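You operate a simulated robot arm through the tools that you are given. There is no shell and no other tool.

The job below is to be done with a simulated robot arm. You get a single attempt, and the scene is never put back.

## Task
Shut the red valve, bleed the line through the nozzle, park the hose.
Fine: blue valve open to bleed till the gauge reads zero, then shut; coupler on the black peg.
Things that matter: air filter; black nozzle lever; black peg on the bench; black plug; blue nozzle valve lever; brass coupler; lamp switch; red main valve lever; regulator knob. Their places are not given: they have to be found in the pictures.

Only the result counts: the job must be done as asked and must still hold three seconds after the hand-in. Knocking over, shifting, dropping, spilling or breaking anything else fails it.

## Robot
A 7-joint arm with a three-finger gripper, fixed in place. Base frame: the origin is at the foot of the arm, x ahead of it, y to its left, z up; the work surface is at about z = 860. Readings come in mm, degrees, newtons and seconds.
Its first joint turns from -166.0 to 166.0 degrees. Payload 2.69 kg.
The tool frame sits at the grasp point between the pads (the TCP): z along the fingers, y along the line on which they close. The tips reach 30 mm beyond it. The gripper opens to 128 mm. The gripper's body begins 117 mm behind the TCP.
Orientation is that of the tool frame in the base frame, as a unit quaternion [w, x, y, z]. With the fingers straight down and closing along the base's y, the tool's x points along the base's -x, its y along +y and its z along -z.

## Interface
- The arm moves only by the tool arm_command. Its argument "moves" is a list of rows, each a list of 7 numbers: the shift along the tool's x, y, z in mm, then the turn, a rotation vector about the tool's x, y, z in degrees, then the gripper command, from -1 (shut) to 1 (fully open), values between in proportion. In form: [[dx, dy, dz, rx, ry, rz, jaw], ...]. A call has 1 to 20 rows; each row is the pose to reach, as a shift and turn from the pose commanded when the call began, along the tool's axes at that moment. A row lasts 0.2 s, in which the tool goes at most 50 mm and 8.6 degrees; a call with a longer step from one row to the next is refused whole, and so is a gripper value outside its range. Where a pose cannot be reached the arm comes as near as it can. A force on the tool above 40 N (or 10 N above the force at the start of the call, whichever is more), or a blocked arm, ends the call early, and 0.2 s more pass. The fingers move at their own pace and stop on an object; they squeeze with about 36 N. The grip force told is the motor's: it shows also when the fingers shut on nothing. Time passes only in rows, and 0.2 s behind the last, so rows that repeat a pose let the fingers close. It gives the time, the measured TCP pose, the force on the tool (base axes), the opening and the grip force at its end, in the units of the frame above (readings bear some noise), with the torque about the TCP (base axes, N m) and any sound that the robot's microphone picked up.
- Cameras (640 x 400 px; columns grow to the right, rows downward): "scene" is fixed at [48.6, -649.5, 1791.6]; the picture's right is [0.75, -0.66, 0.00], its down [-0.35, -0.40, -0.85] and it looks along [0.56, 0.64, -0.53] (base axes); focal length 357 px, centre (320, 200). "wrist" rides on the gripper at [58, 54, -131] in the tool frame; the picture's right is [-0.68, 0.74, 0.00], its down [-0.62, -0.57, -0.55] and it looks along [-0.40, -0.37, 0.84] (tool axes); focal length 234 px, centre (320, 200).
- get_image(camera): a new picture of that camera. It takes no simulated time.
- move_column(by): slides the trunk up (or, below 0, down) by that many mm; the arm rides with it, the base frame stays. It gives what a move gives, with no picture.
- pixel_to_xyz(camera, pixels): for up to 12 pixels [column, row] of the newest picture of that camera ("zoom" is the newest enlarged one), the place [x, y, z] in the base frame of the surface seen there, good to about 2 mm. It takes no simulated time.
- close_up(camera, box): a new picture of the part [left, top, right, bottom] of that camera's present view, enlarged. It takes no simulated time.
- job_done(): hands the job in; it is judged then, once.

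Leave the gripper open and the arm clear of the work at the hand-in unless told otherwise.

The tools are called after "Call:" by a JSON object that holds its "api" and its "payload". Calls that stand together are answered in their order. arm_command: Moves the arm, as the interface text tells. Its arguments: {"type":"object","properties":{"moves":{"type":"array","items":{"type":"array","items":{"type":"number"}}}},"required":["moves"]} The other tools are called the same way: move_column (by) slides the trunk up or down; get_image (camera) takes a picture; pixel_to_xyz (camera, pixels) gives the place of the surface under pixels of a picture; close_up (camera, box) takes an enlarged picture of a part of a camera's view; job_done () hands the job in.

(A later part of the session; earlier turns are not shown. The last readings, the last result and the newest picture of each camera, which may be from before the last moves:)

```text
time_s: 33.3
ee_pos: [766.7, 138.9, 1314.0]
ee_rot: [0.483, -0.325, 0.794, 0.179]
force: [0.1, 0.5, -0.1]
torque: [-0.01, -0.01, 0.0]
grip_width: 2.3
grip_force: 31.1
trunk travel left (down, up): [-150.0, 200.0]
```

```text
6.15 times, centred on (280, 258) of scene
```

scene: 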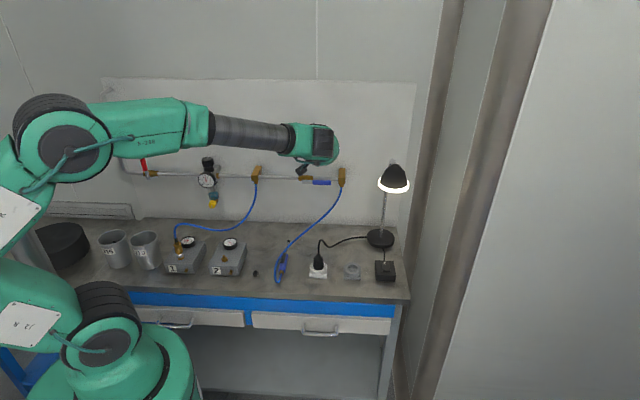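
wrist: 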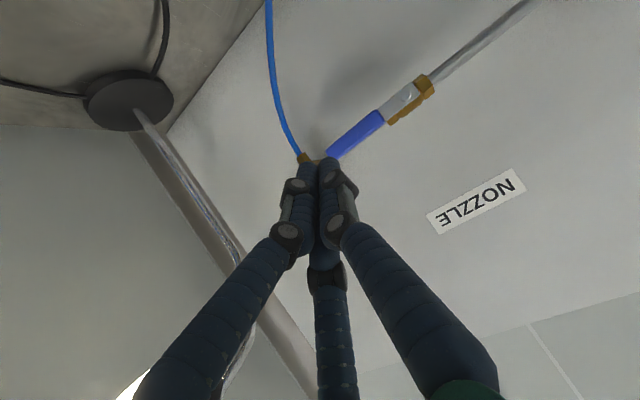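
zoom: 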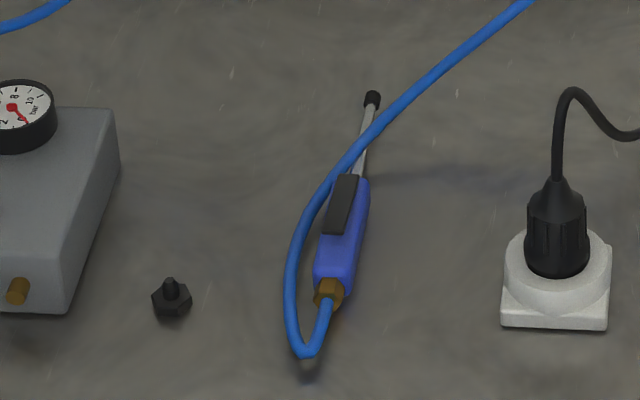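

The gauge dropped from about 6 to about 4.5 bar — either the hose filled or it's slowly bleeding. I turn the tool down (62° more pitch), and check the gauge again afterwards.

Call:
{"api": "arm_command", "payload": {"moves": [[0, 0, 0, 0, 7.75, 0, -1], [0, 0, 0, 0, 15.5, 0, -1], [0, 0, 0, 0, 23.25, 0, -1], [0, 0, 0, 0, 31, 0, -1], [0, 0, 0, 0, 38.75, 0, -1], [0, 0, 0, 0, 46.5, 0, -1], [0, 0, 0, 0, 54.25, 0, -1], [0, 0, 0, 0, 62, 0, -1], [0, 0, 0, 0, 62, 0, -1]]}}

Call:
{"api": "get_image", "payload": {"camera": "scene"}}

Call:
{"api": "close_up", "payload": {"camera": "scene", "box": [167, 150, 247, 200]}}

Call:
{"api": "get_image", "payload": {"camera": "wrist"}}

```text
time_s: 35.3
ee_pos: [768.8, 139.2, 1313.1]
ee_rot: [0.005, -0.371, 0.929, -0.015]
force: [-0.6, 0.6, -1.3]
torque: [-0.04, 0.02, 0.0]
grip_width: 2.3
grip_force: 31.8
trunk travel left (down, up): [-150.0, 200.0]
```

```text
taken
```

scene: 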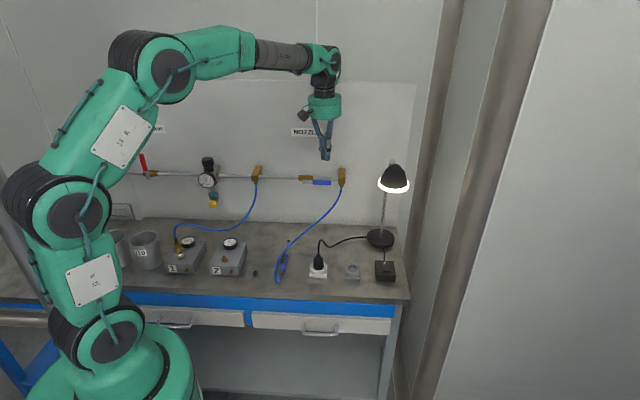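

```text
8.00 times, centred on (207, 175) of scene
```

zoom: 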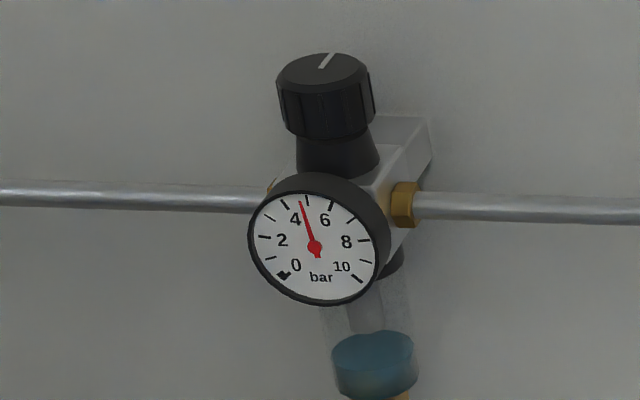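

```text
taken
```

wrist: 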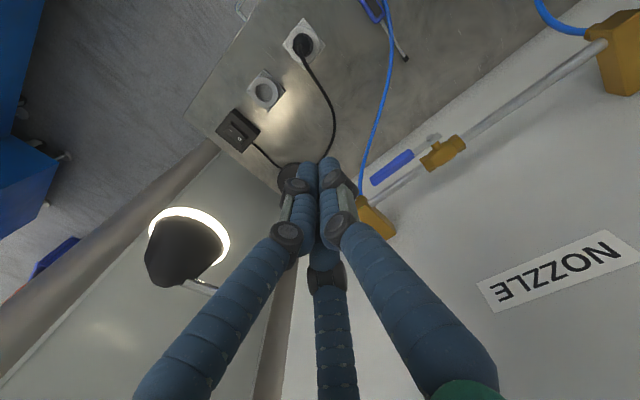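

The gauge holds at about 4.5 bar, so air is trapped until the black nozzle lever is pressed. I measure the gun on the bench.

Call:
{"api": "close_up", "payload": {"camera": "scene", "box": [260, 230, 308, 290]}}

Call:
{"api": "pixel_to_xyz", "payload": {"camera": "zoom", "pixels": [[155, 190], [145, 210], [160, 170], [140, 235], [175, 230], [165, 270], [145, 270], [180, 185], [150, 310], [125, 360], [190, 85], [120, 220]]}}

```text
6.67 times, centred on (284, 260) of scene
```

zoom: 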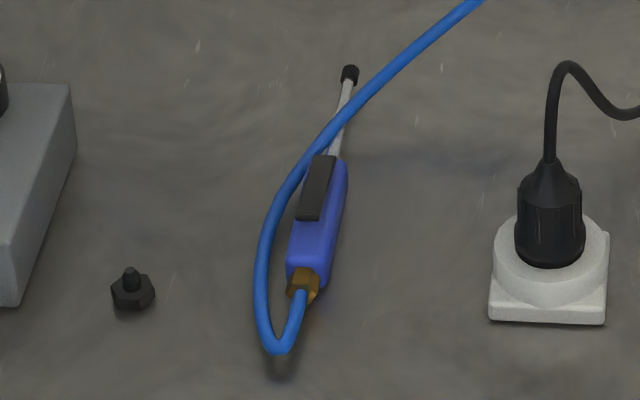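

```text
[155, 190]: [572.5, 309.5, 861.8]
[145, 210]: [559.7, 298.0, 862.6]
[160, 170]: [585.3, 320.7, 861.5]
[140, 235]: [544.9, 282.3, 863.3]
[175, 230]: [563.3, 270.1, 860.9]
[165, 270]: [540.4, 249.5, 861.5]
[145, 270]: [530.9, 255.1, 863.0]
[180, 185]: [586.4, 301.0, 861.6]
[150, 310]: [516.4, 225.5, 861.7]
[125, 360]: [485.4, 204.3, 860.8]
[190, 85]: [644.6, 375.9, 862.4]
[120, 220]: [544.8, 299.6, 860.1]
```

Those pixels missed; in this enlarged view the black lever is at (315,187), body (320,240), peg (131,285). I measure those.

Call:
{"api": "pixel_to_xyz", "payload": {"camera": "zoom", "pixels": [[322, 165], [315, 187], [310, 210], [335, 200], [325, 240], [305, 240], [303, 285], [335, 165], [349, 75], [283, 190], [131, 272], [132, 298]]}}

Call:
{"api": "pixel_to_xyz", "payload": {"camera": "zoom", "pixels": [[305, 187], [327, 187], [300, 212], [320, 215], [345, 180], [262, 250], [275, 345], [300, 150], [320, 155], [131, 280], [131, 266], [340, 130]]}}

```text
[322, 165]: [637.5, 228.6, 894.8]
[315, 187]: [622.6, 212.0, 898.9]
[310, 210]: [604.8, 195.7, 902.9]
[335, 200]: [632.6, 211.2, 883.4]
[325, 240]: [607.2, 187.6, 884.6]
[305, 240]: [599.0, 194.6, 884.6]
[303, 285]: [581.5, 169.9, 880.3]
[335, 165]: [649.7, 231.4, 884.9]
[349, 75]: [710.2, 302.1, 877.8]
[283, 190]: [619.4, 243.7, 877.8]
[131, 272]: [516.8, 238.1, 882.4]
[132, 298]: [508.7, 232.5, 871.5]
```

```text
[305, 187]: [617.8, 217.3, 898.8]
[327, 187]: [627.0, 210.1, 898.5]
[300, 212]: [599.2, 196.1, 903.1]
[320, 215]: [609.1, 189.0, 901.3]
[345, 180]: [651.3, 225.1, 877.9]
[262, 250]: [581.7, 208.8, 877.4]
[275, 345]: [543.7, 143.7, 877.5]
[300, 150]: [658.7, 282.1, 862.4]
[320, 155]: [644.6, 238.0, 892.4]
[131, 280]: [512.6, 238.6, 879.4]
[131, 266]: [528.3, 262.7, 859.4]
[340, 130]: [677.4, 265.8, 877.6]
```

The black lever is a sloping paddle; its raised rear end is near (605,195,903). I move above it: first sideways, then down to TCP z≈963 (tips 30 mm above the lever).

Call:
{"api": "arm_command", "payload": {"moves": [[15.7, 30.5, -0.9, -0.4, 0, 0, -1], [31.4, 61.1, -1.9, -0.8, 0, 0, -1], [47, 91.6, -2.8, -1.2, 0, 0, -1], [62.7, 122.2, -3.8, -1.6, 0, 0, -1], [78.4, 152.7, -4.7, -1.8, 0, 0, -1], [78.3, 153.9, 34.2, -1.8, 0, 0, -1], [78.3, 155.2, 73.2, -1.8, 0, 0, -1], [78.2, 156.4, 112.1, -1.8, 0, 0, -1], [78.1, 157.6, 151, -1.8, 0, 0, -1], [78.1, 158.9, 190, -1.8, 0, 0, -1], [78, 160.1, 228.9, -1.8, 0, 0, -1], [77.9, 161.3, 267.8, -1.8, 0, 0, -1], [77.9, 162.6, 306.8, -1.8, 0, 0, -1], [77.8, 163.8, 345.7, -1.8, 0, 0, -1], [77.8, 163.8, 345.7, -1.8, 0, 0, -1]]}}

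Call:
{"api": "get_image", "payload": {"camera": "scene"}}

Call:
{"api": "get_image", "payload": {"camera": "wrist"}}

```text
time_s: 38.5
ee_pos: [608.0, 197.0, 962.6]
ee_rot: [0.0, -0.37, 0.929, 0.0]
force: [0.4, -0.3, -0.3]
torque: [-0.03, 0.03, -0.01]
grip_width: 1.9
grip_force: 31.8
trunk travel left (down, up): [-150.0, 200.0]
```

```text
taken
```

scene: 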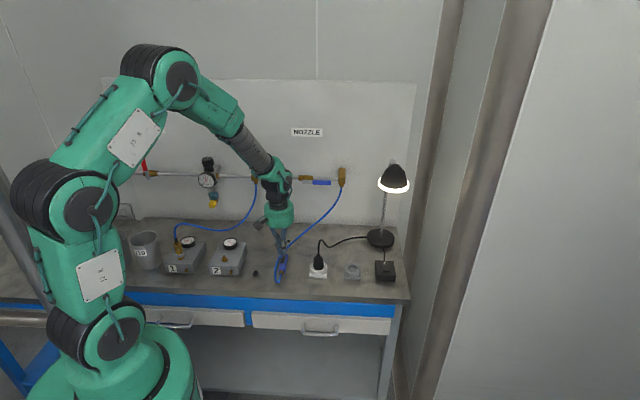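

```text
taken
```

wrist: 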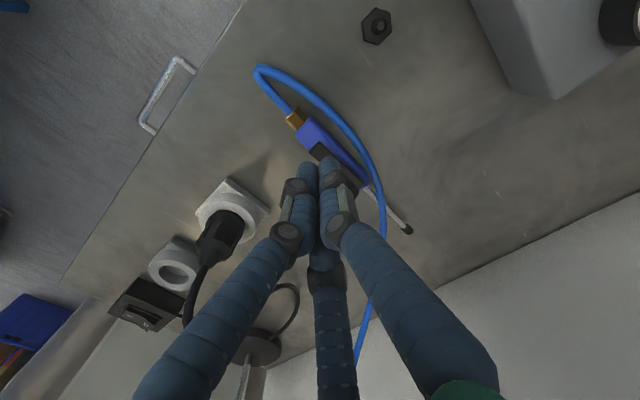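

Tips hover over the gun and the gauge stays visible to the scene camera. I confirm the paddle's place from the wrist view near (320,150).

Call:
{"api": "close_up", "payload": {"camera": "wrist", "box": [270, 90, 398, 190]}}

Call:
{"api": "pixel_to_xyz", "payload": {"camera": "wrist", "pixels": [[316, 147], [320, 152], [327, 148], [312, 142], [302, 130], [310, 133], [293, 121], [342, 162], [360, 183], [315, 153]]}}

```text
4.00 times, centred on (334, 140) of wrist
```

zoom: 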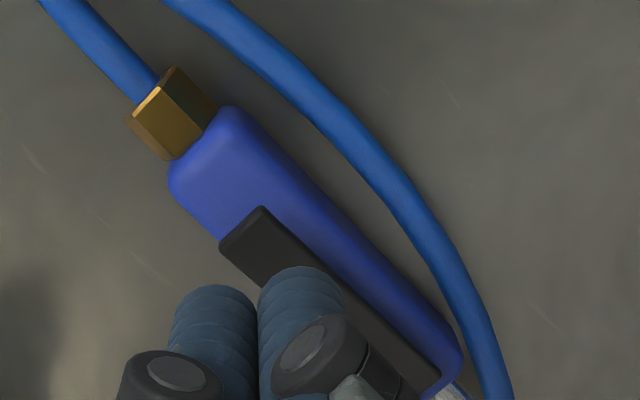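

```text
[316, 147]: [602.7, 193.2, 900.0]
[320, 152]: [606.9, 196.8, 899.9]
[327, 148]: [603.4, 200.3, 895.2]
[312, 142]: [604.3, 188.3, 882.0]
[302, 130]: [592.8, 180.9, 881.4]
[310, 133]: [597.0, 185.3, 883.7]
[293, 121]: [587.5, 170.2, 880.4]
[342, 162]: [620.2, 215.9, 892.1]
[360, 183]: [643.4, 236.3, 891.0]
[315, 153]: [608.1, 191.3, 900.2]
```

The paddle's rear end is at about (603,193,900), right beneath the tips. I press down slowly and watch force, sound and gauge.

Call:
{"api": "arm_command", "payload": {"moves": [[0, 0, 10, 0, 0, 0, -1], [0, 0, 20, 0, 0, 0, -1], [0, 0, 27, 0, 0, 0, -1], [0, 0, 31, 0, 0, 0, -1], [0, 0, 34, 0, 0, 0, -1], [0, 0, 37, 0, 0, 0, -1], [0, 0, 39, 0, 0, 0, -1], [0, 0, 39, 0, 0, 0, -1]]}}

Call:
{"api": "close_up", "payload": {"camera": "scene", "box": [167, 150, 247, 200]}}

Call:
{"api": "close_up", "payload": {"camera": "scene", "box": [240, 215, 320, 290]}}

```text
time_s: 40.3
ee_pos: [606.3, 196.5, 923.7]
ee_rot: [0.0, -0.37, 0.929, 0.0]
force: [-0.7, 0.5, 2.2]
torque: [0.03, 0.04, 0.01]
grip_width: 6.3
grip_force: 31.6
trunk travel left (down, up): [-150.0, 200.0]
```

```text
8.00 times, centred on (207, 175) of scene
```

zoom: 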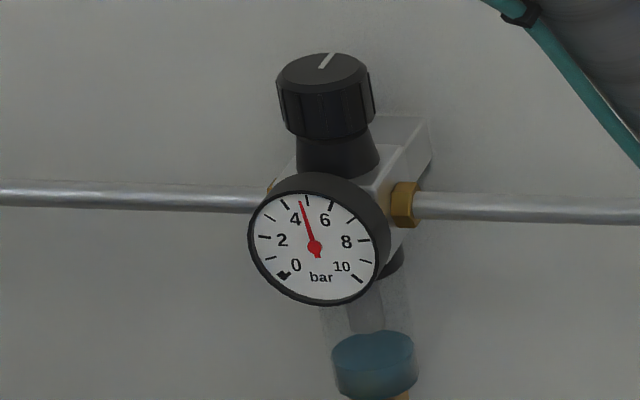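

```text
5.33 times, centred on (280, 252) of scene
```

zoom: 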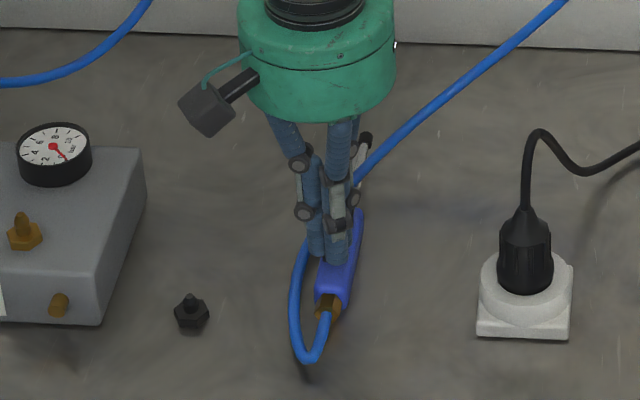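

Only 2 N so far, the tips are at z≈894 and the fingers have spread to 6 mm; the gauge is unchanged. I press a few mm deeper and watch.

Call:
{"api": "arm_command", "payload": {"moves": [[0, 0, 2, 0, 0, 0, -1], [0, 0, 4, 0, 0, 0, -1], [0, 0, 4, 0, 0, 0, -1]]}}

Call:
{"api": "close_up", "payload": {"camera": "wrist", "box": [270, 90, 398, 190]}}

Call:
{"api": "close_up", "payload": {"camera": "scene", "box": [167, 150, 247, 200]}}

```text
time_s: 41.1
ee_pos: [606.8, 197.3, 920.2]
ee_rot: [0.0, -0.37, 0.929, 0.0]
force: [-1.0, -0.2, 2.5]
torque: [0.02, 0.03, 0.03]
grip_width: 6.1
grip_force: 31.1
trunk travel left (down, up): [-150.0, 200.0]
```

```text
4.00 times, centred on (334, 140) of wrist
```

zoom: 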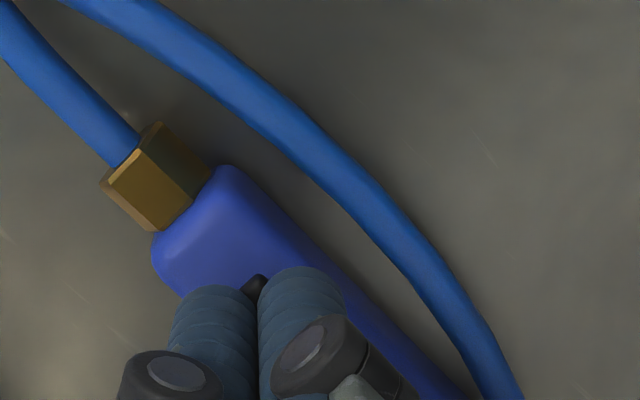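

```text
8.00 times, centred on (207, 175) of scene
```

zoom: 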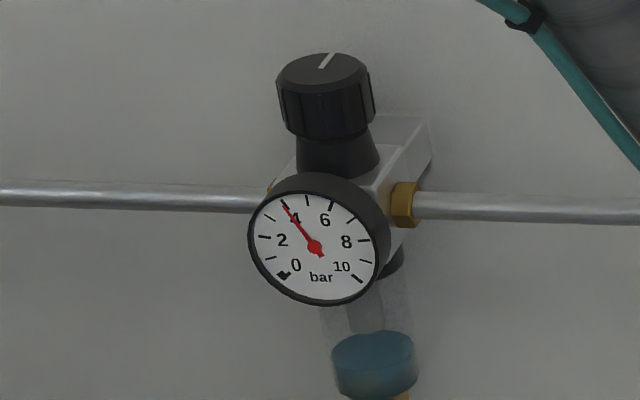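

The gauge needle fell to about 3.7 bar — it is bleeding. I press 1.5 mm deeper and hold.

Call:
{"api": "arm_command", "payload": {"moves": [[0, 0, 1.5, 0, 0, 0, -1], [0, 0, 1.5, 0, 0, 0, -1], [0, 0, 1.5, 0, 0, 0, -1], [0, 0, 1.5, 0, 0, 0, -1], [0, 0, 1.5, 0, 0, 0, -1], [0, 0, 1.5, 0, 0, 0, -1], [0, 0, 1.5, 0, 0, 0, -1], [0, 0, 1.5, 0, 0, 0, -1], [0, 0, 1.5, 0, 0, 0, -1], [0, 0, 1.5, 0, 0, 0, -1]]}}

Call:
{"api": "close_up", "payload": {"camera": "scene", "box": [167, 150, 247, 200]}}

```text
time_s: 43.3
ee_pos: [608.1, 195.8, 919.6]
ee_rot: [0.0, -0.37, 0.929, 0.0]
force: [0.3, -0.6, 3.1]
torque: [-0.01, 0.01, -0.04]
grip_width: 5.9
grip_force: 31.5
trunk travel left (down, up): [-150.0, 200.0]
```

```text
8.00 times, centred on (207, 175) of scene
```

zoom: 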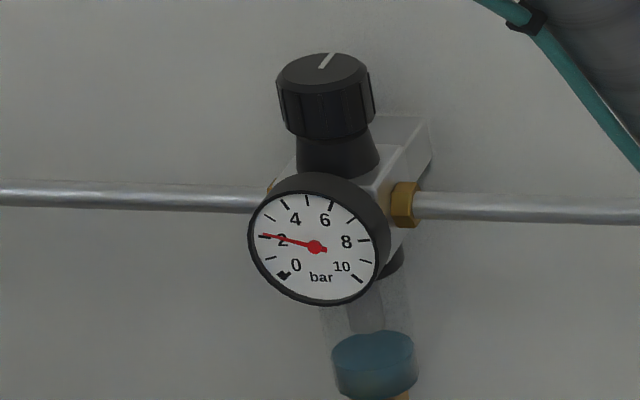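

The gauge is at about 2 bar and still falling. I keep holding for 4 seconds.

Call:
{"api": "arm_command", "payload": {"moves": [[0, 0, 0, 0, 0, 0, -1], [0, 0, 0, 0, 0, 0, -1], [0, 0, 0, 0, 0, 0, -1], [0, 0, 0, 0, 0, 0, -1], [0, 0, 0, 0, 0, 0, -1], [0, 0, 0, 0, 0, 0, -1], [0, 0, 0, 0, 0, 0, -1], [0, 0, 0, 0, 0, 0, -1], [0, 0, 0, 0, 0, 0, -1], [0, 0, 0, 0, 0, 0, -1], [0, 0, 0, 0, 0, 0, -1], [0, 0, 0, 0, 0, 0, -1], [0, 0, 0, 0, 0, 0, -1], [0, 0, 0, 0, 0, 0, -1], [0, 0, 0, 0, 0, 0, -1], [0, 0, 0, 0, 0, 0, -1], [0, 0, 0, 0, 0, 0, -1], [0, 0, 0, 0, 0, 0, -1], [0, 0, 0, 0, 0, 0, -1], [0, 0, 0, 0, 0, 0, -1]]}}

Call:
{"api": "close_up", "payload": {"camera": "scene", "box": [167, 150, 247, 200]}}

```text
time_s: 47.5
ee_pos: [608.1, 196.1, 919.3]
ee_rot: [0.0, -0.37, 0.929, 0.0]
force: [0.3, 0.5, 3.5]
torque: [-0.02, 0.02, -0.01]
grip_width: 6.0
grip_force: 30.9
trunk travel left (down, up): [-150.0, 200.0]
```

```text
8.00 times, centred on (207, 175) of scene
```

zoom: 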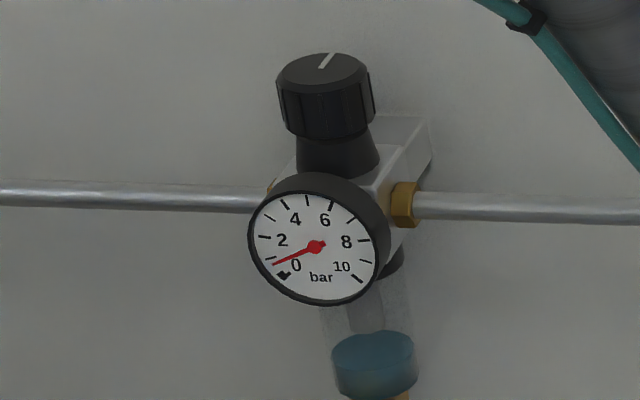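

The gauge is down to about 0.6 bar, decaying slowly. I hold for 8 more seconds.

Call:
{"api": "arm_command", "payload": {"moves": [[0, 0, 0, 0, 0, 0, -1], [0, 0, 0, 0, 0, 0, -1], [0, 0, 0, 0, 0, 0, -1], [0, 0, 0, 0, 0, 0, -1], [0, 0, 0, 0, 0, 0, -1], [0, 0, 0, 0, 0, 0, -1], [0, 0, 0, 0, 0, 0, -1], [0, 0, 0, 0, 0, 0, -1], [0, 0, 0, 0, 0, 0, -1], [0, 0, 0, 0, 0, 0, -1], [0, 0, 0, 0, 0, 0, -1], [0, 0, 0, 0, 0, 0, -1], [0, 0, 0, 0, 0, 0, -1], [0, 0, 0, 0, 0, 0, -1], [0, 0, 0, 0, 0, 0, -1], [0, 0, 0, 0, 0, 0, -1], [0, 0, 0, 0, 0, 0, -1], [0, 0, 0, 0, 0, 0, -1], [0, 0, 0, 0, 0, 0, -1], [0, 0, 0, 0, 0, 0, -1]]}}

Call:
{"api": "arm_command", "payload": {"moves": [[0, 0, 0, 0, 0, 0, -1], [0, 0, 0, 0, 0, 0, -1], [0, 0, 0, 0, 0, 0, -1], [0, 0, 0, 0, 0, 0, -1], [0, 0, 0, 0, 0, 0, -1], [0, 0, 0, 0, 0, 0, -1], [0, 0, 0, 0, 0, 0, -1], [0, 0, 0, 0, 0, 0, -1], [0, 0, 0, 0, 0, 0, -1], [0, 0, 0, 0, 0, 0, -1], [0, 0, 0, 0, 0, 0, -1], [0, 0, 0, 0, 0, 0, -1], [0, 0, 0, 0, 0, 0, -1], [0, 0, 0, 0, 0, 0, -1], [0, 0, 0, 0, 0, 0, -1], [0, 0, 0, 0, 0, 0, -1], [0, 0, 0, 0, 0, 0, -1], [0, 0, 0, 0, 0, 0, -1], [0, 0, 0, 0, 0, 0, -1], [0, 0, 0, 0, 0, 0, -1]]}}

Call:
{"api": "close_up", "payload": {"camera": "scene", "box": [167, 150, 247, 200]}}

```text
time_s: 51.7
ee_pos: [607.4, 196.8, 918.9]
ee_rot: [0.0, -0.369, 0.929, 0.0]
force: [1.0, 0.1, 3.9]
torque: [-0.01, 0.01, -0.02]
grip_width: 6.2
grip_force: 31.7
trunk travel left (down, up): [-150.0, 200.0]
```

```text
time_s: 55.9
ee_pos: [607.4, 197.3, 918.5]
ee_rot: [0.0, -0.369, 0.93, 0.0]
force: [0.1, -0.6, 3.5]
torque: [-0.02, 0.05, 0.03]
grip_width: 6.0
grip_force: 31.8
trunk travel left (down, up): [-150.0, 200.0]
```

```text
8.00 times, centred on (207, 175) of scene
```

zoom: 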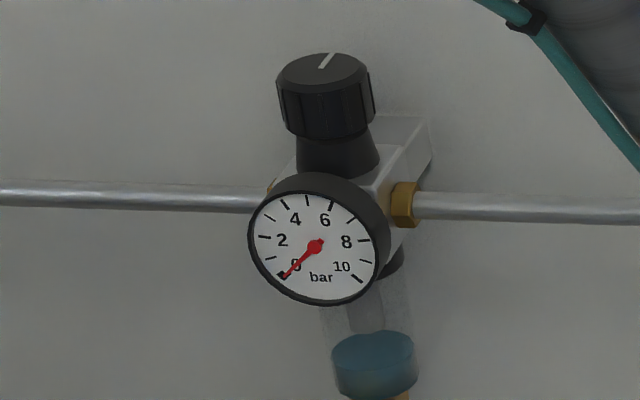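

The needle is at zero now. I hold 4 more seconds for certainty, then lift off the nozzle lever.

Call:
{"api": "arm_command", "payload": {"moves": [[0, 0, 0, 0, 0, 0, -1], [0, 0, 0, 0, 0, 0, -1], [0, 0, 0, 0, 0, 0, -1], [0, 0, 0, 0, 0, 0, -1], [0, 0, 0, 0, 0, 0, -1], [0, 0, 0, 0, 0, 0, -1], [0, 0, 0, 0, 0, 0, -1], [0, 0, 0, 0, 0, 0, -1], [0, 0, 0, 0, 0, 0, -1], [0, 0, 0, 0, 0, 0, -1], [0, 0, 0, 0, 0, 0, -1], [0, 0, 0, 0, 0, 0, -1], [0, 0, 0, 0, 0, 0, -1], [0, 0, 0, 0, 0, 0, -1], [0, 0, 0, 0, 0, 0, -1], [0, 0, 0, 0, 0, 0, -1], [0, 0, 0, 0, 0, 0, -1], [0, 0, 0, 0, 0, 0, -1], [0, 0, 0, 0, 0, 0, -1], [0, 0, 0, 0, 0, 0, -1]]}}

Call:
{"api": "close_up", "payload": {"camera": "scene", "box": [187, 165, 227, 190]}}

Call:
{"api": "arm_command", "payload": {"moves": [[0, 0, -5, 0, 0, 0, -1], [0, 0, -15, 0, 0, 0, -1], [0, 0, -40, 0, 0, 0, -1], [0, 0, -80, 0, 0, 0, -1], [0, 0, -120, 0, 0, 0, -1], [0, 0, -160, 0, 0, 0, -1], [0, 0, -200, 0, 0, 0, -1], [0, 0, -240, 0, 0, 0, -1], [0, 0, -280, 0, 0, 0, -1], [0, 0, -320, 0, 0, 0, -1], [0, 0, -360, 0, 0, 0, -1], [0, 0, -395, 0, 0, 0, -1], [0, 0, -395, 0, 0, 0, -1]]}}

Call:
{"api": "get_image", "payload": {"camera": "scene"}}

Call:
{"api": "close_up", "payload": {"camera": "scene", "box": [240, 215, 320, 290]}}

```text
time_s: 60.1
ee_pos: [607.1, 196.9, 919.0]
ee_rot: [0.0, -0.37, 0.929, 0.0]
force: [0.1, 0.3, 3.5]
torque: [0.01, 0.04, 0.04]
grip_width: 6.0
grip_force: 31.9
trunk travel left (down, up): [-150.0, 200.0]
```

```text
16.00 times, centred on (207, 178) of scene
```

zoom: 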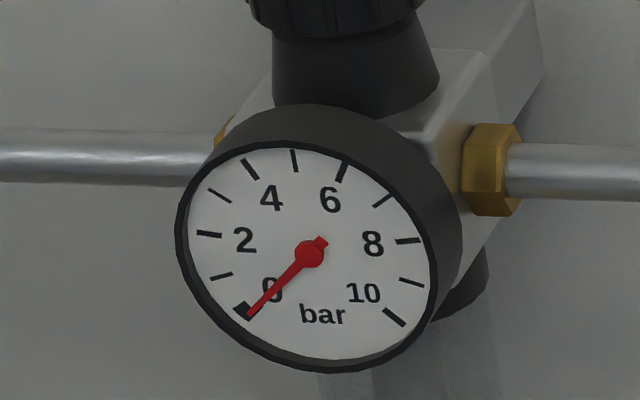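

```text
time_s: 62.9
ee_pos: [606.9, 197.8, 1314.2]
ee_rot: [0.0, -0.37, 0.929, -0.001]
force: [0.1, -0.1, 0.2]
torque: [-0.01, -0.01, 0.0]
grip_width: 2.2
grip_force: 31.1
trunk travel left (down, up): [-150.0, 200.0]
```

```text
taken
```

scene: 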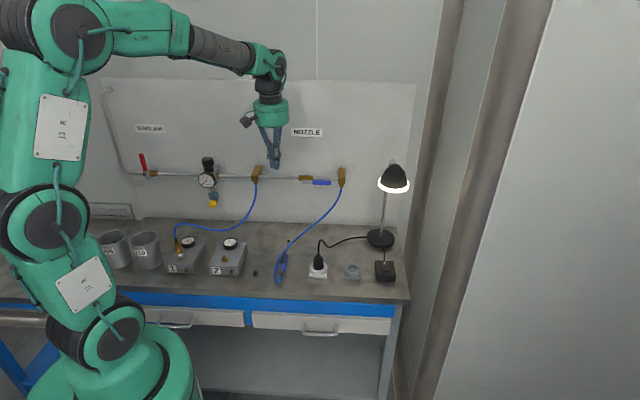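

```text
5.33 times, centred on (280, 252) of scene
```

zoom: 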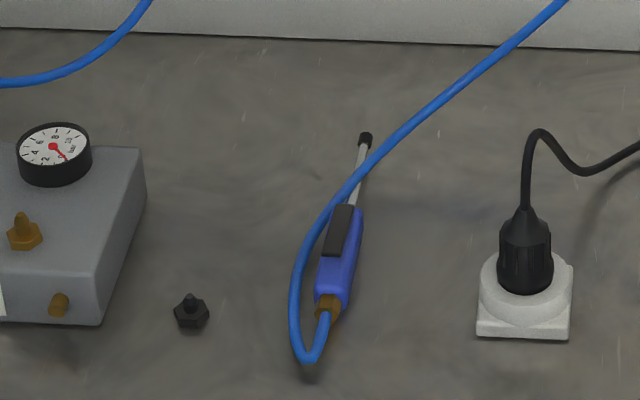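

The gauge reads zero, and the nozzle lever sprang back with the gun unmoved. Next I shut the blue valve: go back to the spot in front of it and pitch the tool up to 28° below level, as before.

Call:
{"api": "arm_command", "payload": {"moves": [[-15.4, -30.8, 0, 0, 0, 0, -1], [-30.9, -61.6, 0, 0, 0, 0, -1], [-46.3, -92.3, 0, 0, 0, 0, -1], [-61.8, -123.1, 0, 0, 0, 0, -1], [-77.2, -153.9, 0, 0, 0, 0, -1], [-77.2, -153.9, 0, 0, -7.75, 0, -1], [-77.2, -153.9, 0, 0, -15.5, 0, -1], [-77.2, -153.9, 0, 0, -23.25, 0, -1], [-77.2, -153.9, 0, 0, -31, 0, -1], [-77.2, -153.9, 0, 0, -38.75, 0, -1], [-77.2, -153.9, 0, 0, -46.5, 0, -1], [-77.2, -153.9, 0, 0, -54.25, 0, -1], [-77.2, -153.9, 0, 0, -62, 0, -1], [-77.2, -153.9, 0, 0, -62, 0, -1]]}}

Call:
{"api": "move_column", "payload": {"by": -150}}

Call:
{"api": "get_image", "payload": {"camera": "scene"}}

Call:
{"api": "get_image", "payload": {"camera": "wrist"}}

```text
time_s: 65.9
ee_pos: [768.6, 137.1, 1314.2]
ee_rot: [0.479, -0.317, 0.796, 0.191]
force: [0.3, -0.6, -0.3]
torque: [0.01, 0.02, -0.02]
grip_width: 2.1
grip_force: 31.5
trunk travel left (down, up): [-150.0, 200.0]
```

```text
time_s: 67.7
ee_pos: [768.4, 138.9, 1164.3]
ee_rot: [0.478, -0.317, 0.797, 0.19]
force: [1.1, -1.0, -0.5]
torque: [-0.01, -0.01, 0.06]
grip_width: 2.0
grip_force: 31.5
trunk travel left (down, up): [0.0, 350.0]
```

```text
taken
```

scene: 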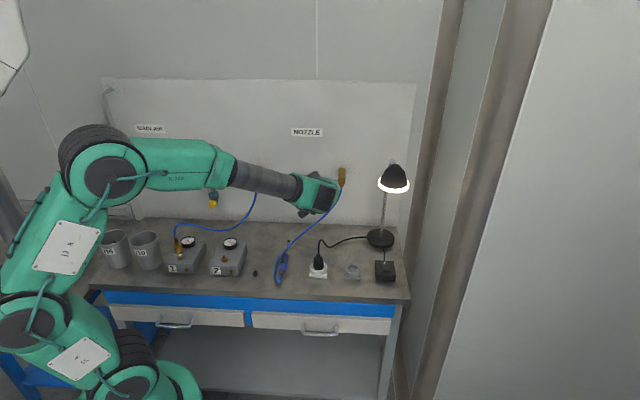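

```text
taken
```

wrist: 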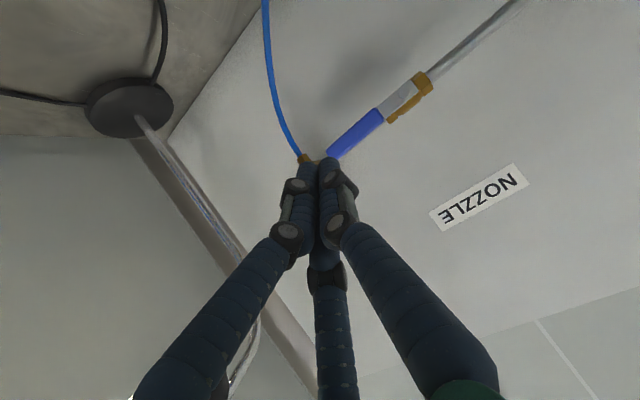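

The pose is the same as before; the blue lever still lies along the pipe. I descend below the lever and advance so the tips come under it (the hose hangs further right, about 40 mm clear).

Call:
{"api": "arm_command", "payload": {"moves": [[15.6, 4.4, 12, 0, 0, 0, -1], [31.3, 8.9, 24, 0, 0, 0, -1], [46.9, 13.3, 36, 0, 0, 0, -1], [36.3, 13.9, 55.9, 0, 0, 0, -1], [25.7, 14.6, 75.7, 0, 0, 0, -1], [15.1, 15.2, 95.6, 0, 0, 0, -1], [4.5, 15.8, 115.4, 0, 0, 0, -1], [4.5, 15.8, 115.4, 0, 0, 0, -1]]}}

Call:
{"api": "get_image", "payload": {"camera": "wrist"}}

Call:
{"api": "close_up", "payload": {"camera": "scene", "box": [260, 140, 388, 220]}}

```text
time_s: 69.5
ee_pos: [833.5, 218.3, 1104.3]
ee_rot: [0.478, -0.317, 0.797, 0.191]
force: [-0.4, 0.0, 0.2]
torque: [-0.01, 0.01, -0.02]
grip_width: 2.1
grip_force: 31.4
trunk travel left (down, up): [0.0, 350.0]
```

```text
taken
```

wrist: 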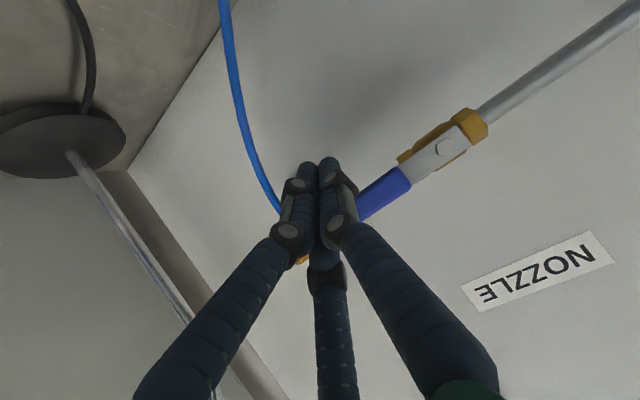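

```text
5.00 times, centred on (324, 180) of scene
```

zoom: 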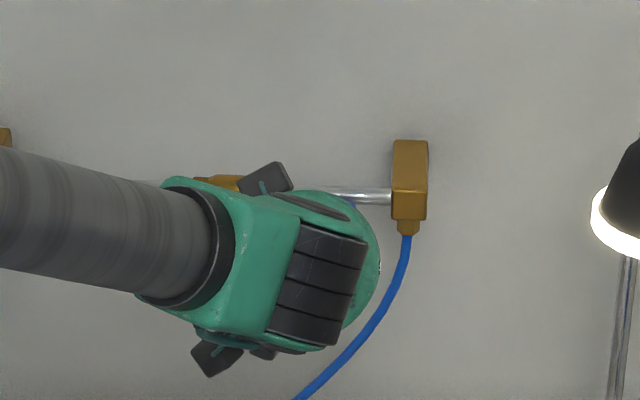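

The tips are under the blue lever with no contact. I push it up along its arc to upright (shut) and gently against the stop.

Call:
{"api": "arm_command", "payload": {"moves": [[-7, 0.2, -3.8, 0, 0, 0, -1], [-14.3, 0.4, -7.6, 0, 0, 0, -1], [-23.2, -0.8, -12.3, 0, 0, 0, -1], [-32, -1.9, -17, 0, 0, 0, -1], [-40.9, -0.9, -21.8, 0, 0, 0, -1], [-49.6, 0.9, -26.5, 0, 0, 0, -1], [-58, 4.5, -31.2, 0, 0, 0, -1], [-65.9, 9, -35.5, 0, 0, 0, -1], [-73.1, 14.8, -39.6, 0, 0, 0, -1], [-79.7, 21.4, -43.3, 0, 0, 0, -1], [-85.3, 29.2, -46.6, 0, 0, 0, -1], [-90.1, 37.6, -49.4, 0, 0, 0, -1], [-93.7, 46.8, -51.6, 0, 0, 0, -1], [-96.5, 56.4, -53.4, 0, 0, 0, -1], [-96.9, 60.4, -53.7, 0, 0, 0, -1], [-96.9, 60.4, -53.7, 0, 0, 0, -1]]}}

Call:
{"api": "get_image", "payload": {"camera": "wrist"}}

Call:
{"api": "close_up", "payload": {"camera": "scene", "box": [260, 140, 388, 220]}}

```text
time_s: 72.5
ee_pos: [795.5, 250.5, 1212.7]
ee_rot: [0.479, -0.314, 0.798, 0.187]
force: [16.2, -8.5, -4.0]
torque: [-0.16, -0.1, -0.35]
grip_width: 2.4
grip_force: 31.3
trunk travel left (down, up): [0.0, 350.0]
stopped in row 14: the force on the tool passed its limit at 50 N (the readings are from after the stop); the commanded pose is now the measured one
```

```text
taken
```

wrist: 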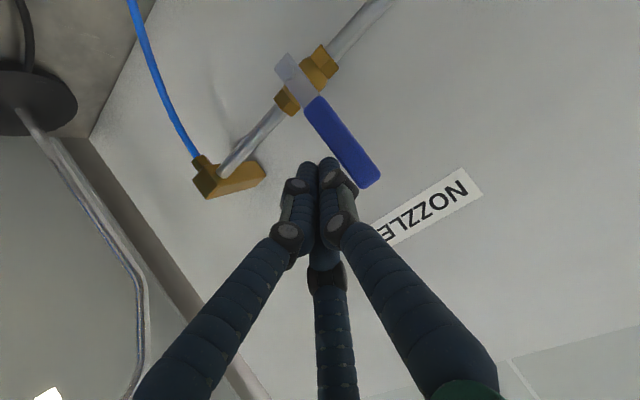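

```text
5.00 times, centred on (324, 180) of scene
```

zoom: 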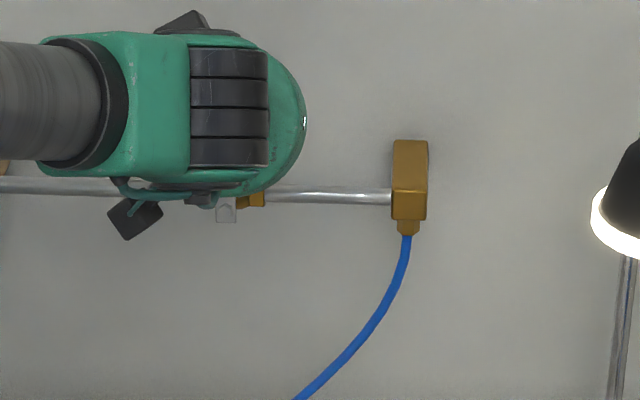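

The push met the stop (50 N). I measure whether the blue lever is truly upright.

Call:
{"api": "pixel_to_xyz", "payload": {"camera": "wrist", "pixels": [[310, 110], [326, 100], [318, 105], [355, 182], [376, 170], [367, 177], [342, 140], [290, 70]]}}

Call:
{"api": "close_up", "payload": {"camera": "wrist", "box": [240, 30, 400, 200]}}

```text
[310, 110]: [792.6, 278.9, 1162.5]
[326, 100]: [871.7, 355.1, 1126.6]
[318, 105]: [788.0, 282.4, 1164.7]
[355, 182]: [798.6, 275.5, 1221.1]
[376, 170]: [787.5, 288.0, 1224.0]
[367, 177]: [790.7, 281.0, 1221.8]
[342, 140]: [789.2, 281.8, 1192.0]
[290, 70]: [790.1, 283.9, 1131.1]
```

```text
2.35 times, centred on (320, 115) of wrist
```

zoom: 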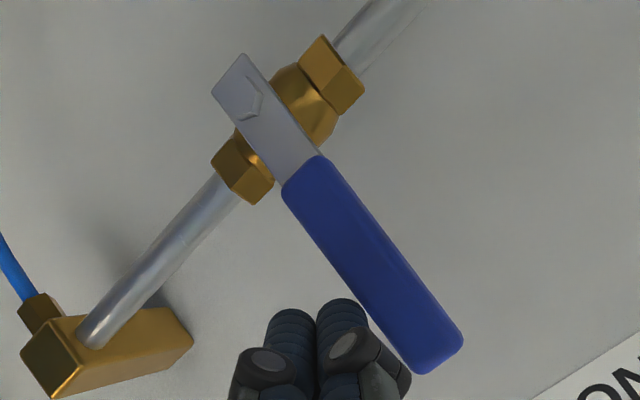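

The blue lever is upright again, so it is shut. I slide off to the right and back away, then check the gauge and levers.

Call:
{"api": "arm_command", "payload": {"moves": [[-0.1, -10, 0.3, 0, 0, 0, -1], [11.7, -10.7, -21.7, 0, 0, 0, -1], [23.5, -11.4, -43.8, 0, 0, 0, -1], [35.2, -12.1, -65.8, 0, 0, 0, -1], [47, -12.8, -87.9, 0, 0, 0, -1], [47, -12.8, -87.9, 0, 0, 0, -1]]}}

Call:
{"api": "move_column", "payload": {"by": 150}}

Call:
{"api": "arm_command", "payload": {"moves": [[0, 0, 0, 0, 7.75, 0, -1], [0, 0, 0, 0, 15.5, 0, -1], [0, 0, 0, 0, 23.25, 0, -1], [0, 0, 0, 0, 31, 0, -1], [0, 0, 0, 0, 38.75, 0, -1], [0, 0, 0, 0, 46.5, 0, -1], [0, 0, 0, 0, 54.25, 0, -1], [0, 0, 0, 0, 62, 0, -1], [0, 0, 0, 0, 62, 0, -1]]}}

Call:
{"api": "get_image", "payload": {"camera": "scene"}}

Call:
{"api": "close_up", "payload": {"camera": "scene", "box": [120, 140, 360, 290]}}

```text
time_s: 73.9
ee_pos: [729.6, 176.6, 1215.3]
ee_rot: [0.479, -0.314, 0.798, 0.187]
force: [0.2, -0.2, 0.2]
torque: [0.0, 0.06, -0.04]
grip_width: 2.1
grip_force: 31.6
trunk travel left (down, up): [0.0, 350.0]
```

```text
time_s: 75.6
ee_pos: [730.2, 177.0, 1365.7]
ee_rot: [0.479, -0.314, 0.798, 0.187]
force: [0.1, 0.4, 0.2]
torque: [0.02, 0.0, -0.03]
grip_width: 1.9
grip_force: 30.9
trunk travel left (down, up): [-150.0, 200.0]
```

```text
time_s: 77.6
ee_pos: [732.8, 176.4, 1364.6]
ee_rot: [-0.002, -0.366, 0.931, -0.002]
force: [0.4, -0.1, -0.7]
torque: [-0.03, 0.06, 0.01]
grip_width: 1.8
grip_force: 31.3
trunk travel left (down, up): [-150.0, 200.0]
```

```text
taken
```

scene: 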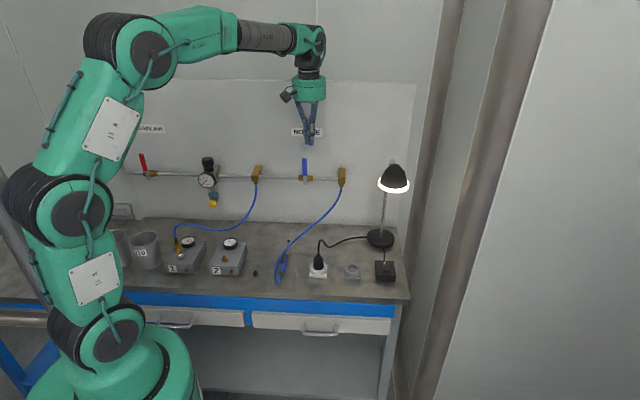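

```text
2.67 times, centred on (240, 215) of scene
```

zoom: 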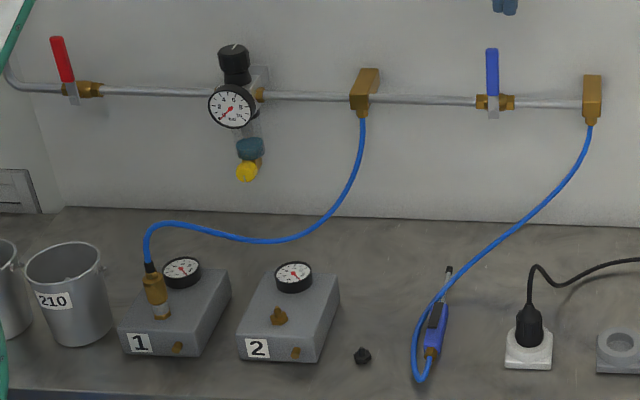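

Red up (shut), blue up (shut), gauge at zero. Now the coupler on box 1: I take an enlarged view and measure it.

Call:
{"api": "close_up", "payload": {"camera": "scene", "box": [160, 220, 208, 280]}}

Call:
{"api": "pixel_to_xyz", "payload": {"camera": "scene", "pixels": [[177, 240], [178, 246], [179, 251], [180, 256], [181, 259], [188, 242], [176, 236], [185, 227], [210, 230], [235, 227], [170, 272], [198, 255]]}}

```text
6.67 times, centred on (184, 250) of scene
```

zoom: 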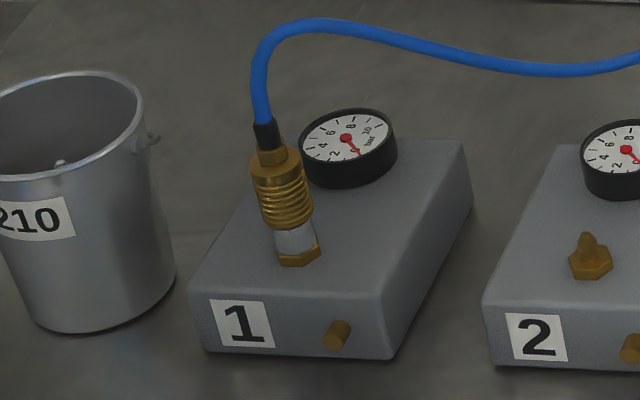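

```text
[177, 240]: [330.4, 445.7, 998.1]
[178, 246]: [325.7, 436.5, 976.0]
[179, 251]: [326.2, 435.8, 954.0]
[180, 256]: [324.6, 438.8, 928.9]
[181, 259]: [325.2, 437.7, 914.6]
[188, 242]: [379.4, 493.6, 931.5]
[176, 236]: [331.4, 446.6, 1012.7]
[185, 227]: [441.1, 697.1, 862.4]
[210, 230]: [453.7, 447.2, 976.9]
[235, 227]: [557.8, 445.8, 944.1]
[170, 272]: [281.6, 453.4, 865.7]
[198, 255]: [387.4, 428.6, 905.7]
```

I measure finer points on the coupler: collar top/bottom, the grey nipple, the black sleeve, and the hose path.

Call:
{"api": "pixel_to_xyz", "payload": {"camera": "zoom", "pixels": [[275, 158], [280, 175], [284, 195], [288, 215], [292, 226], [295, 240], [299, 258], [268, 135], [263, 115], [262, 80], [275, 40], [300, 27]]}}

Call:
{"api": "pixel_to_xyz", "payload": {"camera": "zoom", "pixels": [[255, 185], [308, 190], [265, 220], [312, 215], [350, 25], [400, 40], [450, 56], [550, 70], [345, 115], [350, 160], [400, 230], [300, 300]]}}

```text
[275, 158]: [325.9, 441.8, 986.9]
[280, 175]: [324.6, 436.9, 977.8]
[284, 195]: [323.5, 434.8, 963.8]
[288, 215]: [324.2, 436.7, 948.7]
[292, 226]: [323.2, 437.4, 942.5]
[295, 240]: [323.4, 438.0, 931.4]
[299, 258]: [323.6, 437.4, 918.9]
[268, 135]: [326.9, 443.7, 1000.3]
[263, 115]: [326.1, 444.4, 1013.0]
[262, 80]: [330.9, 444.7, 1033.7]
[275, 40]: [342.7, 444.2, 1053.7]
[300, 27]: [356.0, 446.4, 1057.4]
```

```text
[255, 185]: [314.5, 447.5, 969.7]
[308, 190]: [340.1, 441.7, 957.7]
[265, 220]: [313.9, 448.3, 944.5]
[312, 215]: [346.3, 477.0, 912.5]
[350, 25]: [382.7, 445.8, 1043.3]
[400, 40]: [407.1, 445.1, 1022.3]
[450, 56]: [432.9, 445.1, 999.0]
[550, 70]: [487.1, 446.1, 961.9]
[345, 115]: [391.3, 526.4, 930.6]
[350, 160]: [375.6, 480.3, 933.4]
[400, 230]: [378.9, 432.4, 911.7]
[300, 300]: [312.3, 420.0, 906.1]
```

The coupler's axis is at about (327.5,447), its ribbed collar from z≈942 to 986; its hose runs off along +x with its crest at z≈1057. I'll grip it from above with the jaws closing along base y so that the hose passes between the fingers. I travel above it now, turning back 43° and opening to about 70 mm.

Call:
{"api": "arm_command", "payload": {"moves": [[8.6, 36.5, 12.7, 0, 0, 3.3, -0.5], [17.2, 73, 25.3, 0, 0, 6.6, 0.1], [25.9, 109.5, 38, 0, 0, 9.9, 0.1], [34.5, 146, 50.6, 0, 0, 13.2, 0.1], [43.1, 182.5, 63.3, 0, 0, 16.5, 0.1], [51.7, 219, 76, 0, 0, 19.8, 0.1], [60.4, 255.6, 88.6, 0, 0, 23.1, 0.1], [69, 292.1, 101.3, 0, 0, 26.4, 0.1], [77.6, 328.6, 114, 0, 0, 29.7, 0.1], [86.2, 365.1, 126.6, 0, 0, 33, 0.1], [94.9, 401.6, 139.3, 0, 0, 36.3, 0.1], [103.5, 438.1, 151.9, 0, 0, 39.6, 0.1], [112.1, 474.6, 164.6, 0, 0, 42.9, 0.1], [112.1, 474.6, 164.6, 0, 0, 42.9, 0.1]]}}

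Call:
{"api": "get_image", "payload": {"camera": "wrist"}}

Call:
{"api": "get_image", "payload": {"camera": "scene"}}

```text
time_s: 80.6
ee_pos: [324.7, 447.8, 1200.4]
ee_rot: [-0.001, 0.0, 1.0, -0.002]
force: [0.3, 0.7, -0.4]
torque: [-0.03, -0.06, 0.01]
grip_width: 70.4
grip_force: 0.1
trunk travel left (down, up): [-150.0, 200.0]
```

```text
taken
```

wrist: 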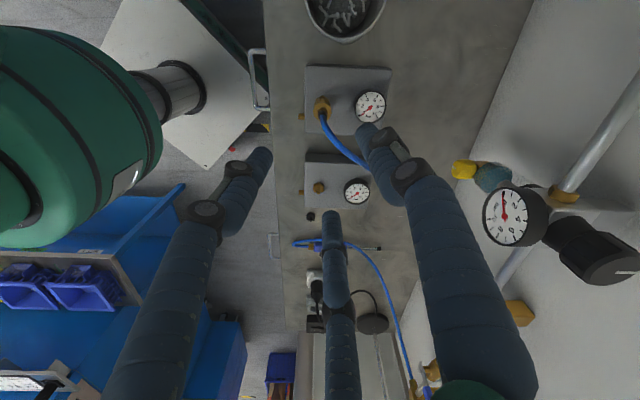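

```text
taken
```

scene: 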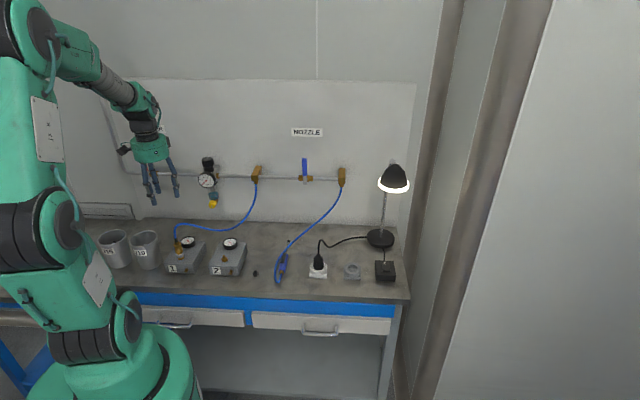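

I'm above the coupler; in the wrist view it is at (322,105) with the hose going off along +x. I refine its axis from this view.

Call:
{"api": "close_up", "payload": {"camera": "wrist", "box": [280, 60, 408, 140]}}

Call:
{"api": "pixel_to_xyz", "payload": {"camera": "wrist", "pixels": [[322, 104], [318, 103], [327, 104], [322, 99], [322, 110], [324, 113], [330, 130], [345, 148], [319, 188], [311, 216], [311, 213], [311, 219]]}}

```text
5.00 times, centred on (344, 100) of wrist
```

zoom: 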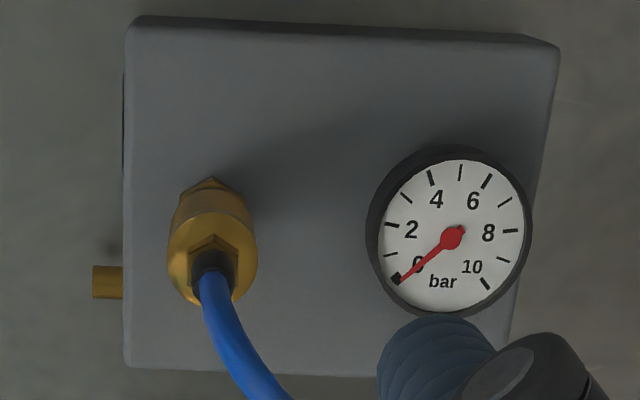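

```text
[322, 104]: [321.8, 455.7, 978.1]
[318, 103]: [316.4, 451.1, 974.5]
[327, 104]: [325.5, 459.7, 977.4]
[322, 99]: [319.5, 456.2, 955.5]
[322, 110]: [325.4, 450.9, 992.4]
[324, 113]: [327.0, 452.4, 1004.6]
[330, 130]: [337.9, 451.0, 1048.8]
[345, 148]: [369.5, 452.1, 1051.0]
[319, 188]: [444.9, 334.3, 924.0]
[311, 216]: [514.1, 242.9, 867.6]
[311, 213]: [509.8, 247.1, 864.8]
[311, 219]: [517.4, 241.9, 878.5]
```

The coupler axis is at about (328,447). I lower the open jaws around it to TCP z=972 (tips 942), with the hose passing between the fingers.

Call:
{"api": "arm_command", "payload": {"moves": [[-1, -0.2, 38, 0, 0, 0, 0.1], [-2, -0.4, 76, 0, 0, 0, 0.1], [-3.8, -0.8, 114, 0, 0, 0, 0.1], [-3.8, -0.8, 150, 0, 0, 0, 0.1], [-3.8, -0.8, 180, 0, 0, 0, 0.1], [-3.8, -0.8, 205, 0, 0, 0, 0.1], [-3.8, -0.8, 220, 0, 0, 0, 0.1], [-3.8, -0.8, 228.4, 0, 0, 0, 0.1], [-3.8, -0.8, 228.4, 0, 0, 0, 0.1]]}}

Call:
{"api": "get_image", "payload": {"camera": "wrist"}}

Call:
{"api": "close_up", "payload": {"camera": "scene", "box": [140, 200, 236, 280]}}

```text
time_s: 82.6
ee_pos: [329.0, 446.6, 970.5]
ee_rot: [0.0, 0.0, 1.0, -0.001]
force: [0.3, 0.1, 0.1]
torque: [0.0, -0.02, -0.01]
grip_width: 70.1
grip_force: 0.1
trunk travel left (down, up): [-150.0, 200.0]
```

```text
taken
```

wrist: 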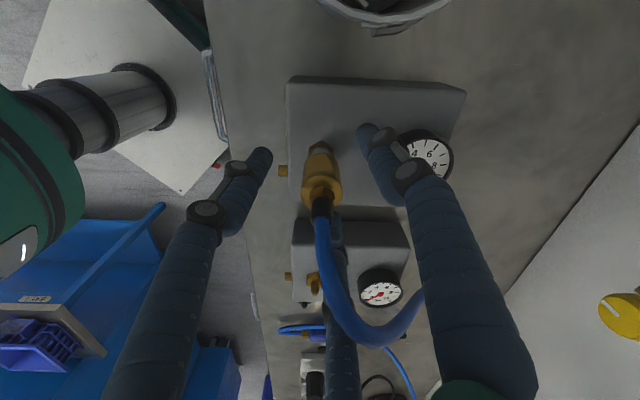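

```text
5.00 times, centred on (188, 240) of scene
```

zoom: 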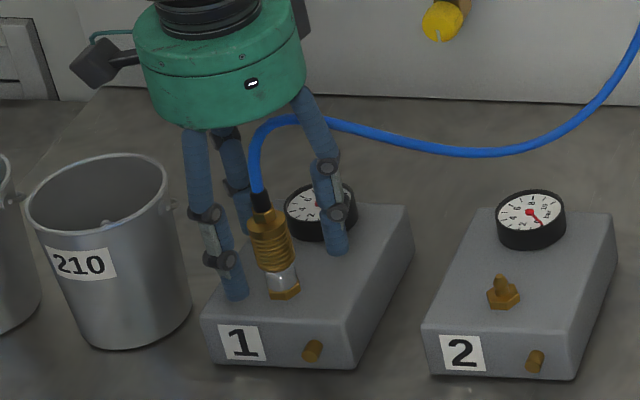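

The fingers surround the collar with no contact. I close the jaws on it.

Call:
{"api": "arm_command", "payload": {"moves": [[0, 0, 0, 0, 0, 0, -0.4], [0, 0, 0, 0, 0, 0, -1], [0, 0, 0, 0, 0, 0, -1], [0, 0, 0, 0, 0, 0, -1]]}}

Call:
{"api": "close_up", "payload": {"camera": "scene", "box": [140, 200, 236, 280]}}

Call:
{"api": "get_image", "payload": {"camera": "wrist"}}

```text
time_s: 83.6
ee_pos: [329.6, 448.0, 971.5]
ee_rot: [0.001, 0.0, 1.0, -0.001]
force: [-5.2, 16.8, -3.3]
torque: [0.67, 0.18, -0.1]
grip_width: 25.4
grip_force: 36.0
trunk travel left (down, up): [-150.0, 200.0]
```

```text
5.00 times, centred on (188, 240) of scene
```

zoom: 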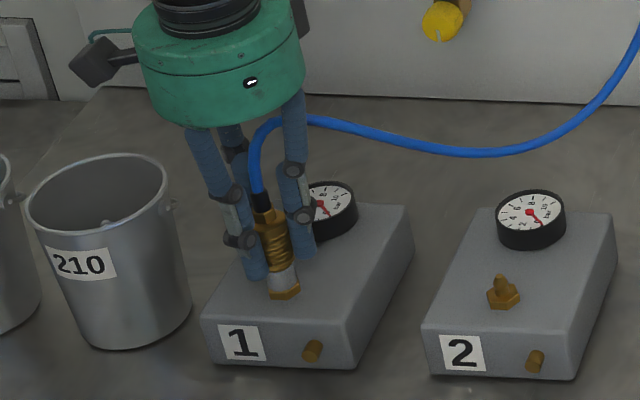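

```text
taken
```

wrist: 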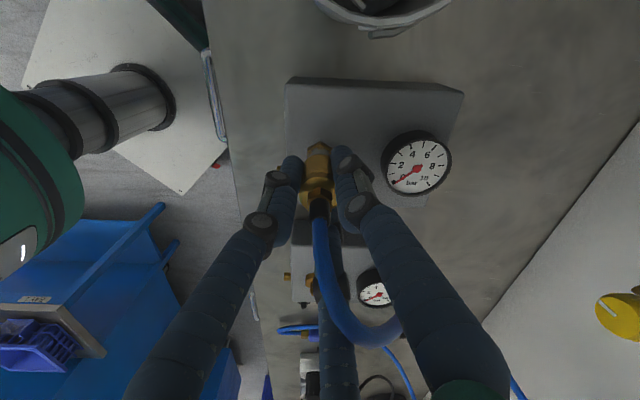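

Gripped at 25.4 mm; a side force of about 17 N shows the coupler sits slightly more toward +y. I relieve it by shifting 2 mm toward +y before pulling.

Call:
{"api": "arm_command", "payload": {"moves": [[0.3, 1, 0, 0, 0, 0, -1], [0.5, 2, 0, 0, 0, 0, -1], [0.5, 2, 0, 0, 0, 0, -1]]}}

```text
time_s: 84.4
ee_pos: [329.8, 448.7, 970.8]
ee_rot: [0.0, 0.0, 1.0, -0.001]
force: [8.8, 7.0, 1.6]
torque: [0.11, -0.47, -0.12]
grip_width: 25.5
grip_force: 35.6
trunk travel left (down, up): [-150.0, 200.0]
```

Side force is down to about 10 N. One more small correction (0.3 mm in x, 1 mm in y).

Call:
{"api": "arm_command", "payload": {"moves": [[-0.3, 0.8, 0, 0, 0, 0, -1], [-0.3, 0.8, 0, 0, 0, 0, -1]]}}

```text
time_s: 85.0
ee_pos: [328.2, 448.6, 971.4]
ee_rot: [0.0, 0.0, 1.0, -0.001]
force: [10.8, -5.1, 5.5]
torque: [-0.22, -0.56, -0.11]
grip_width: 25.1
grip_force: 36.0
trunk travel left (down, up): [-150.0, 200.0]
```

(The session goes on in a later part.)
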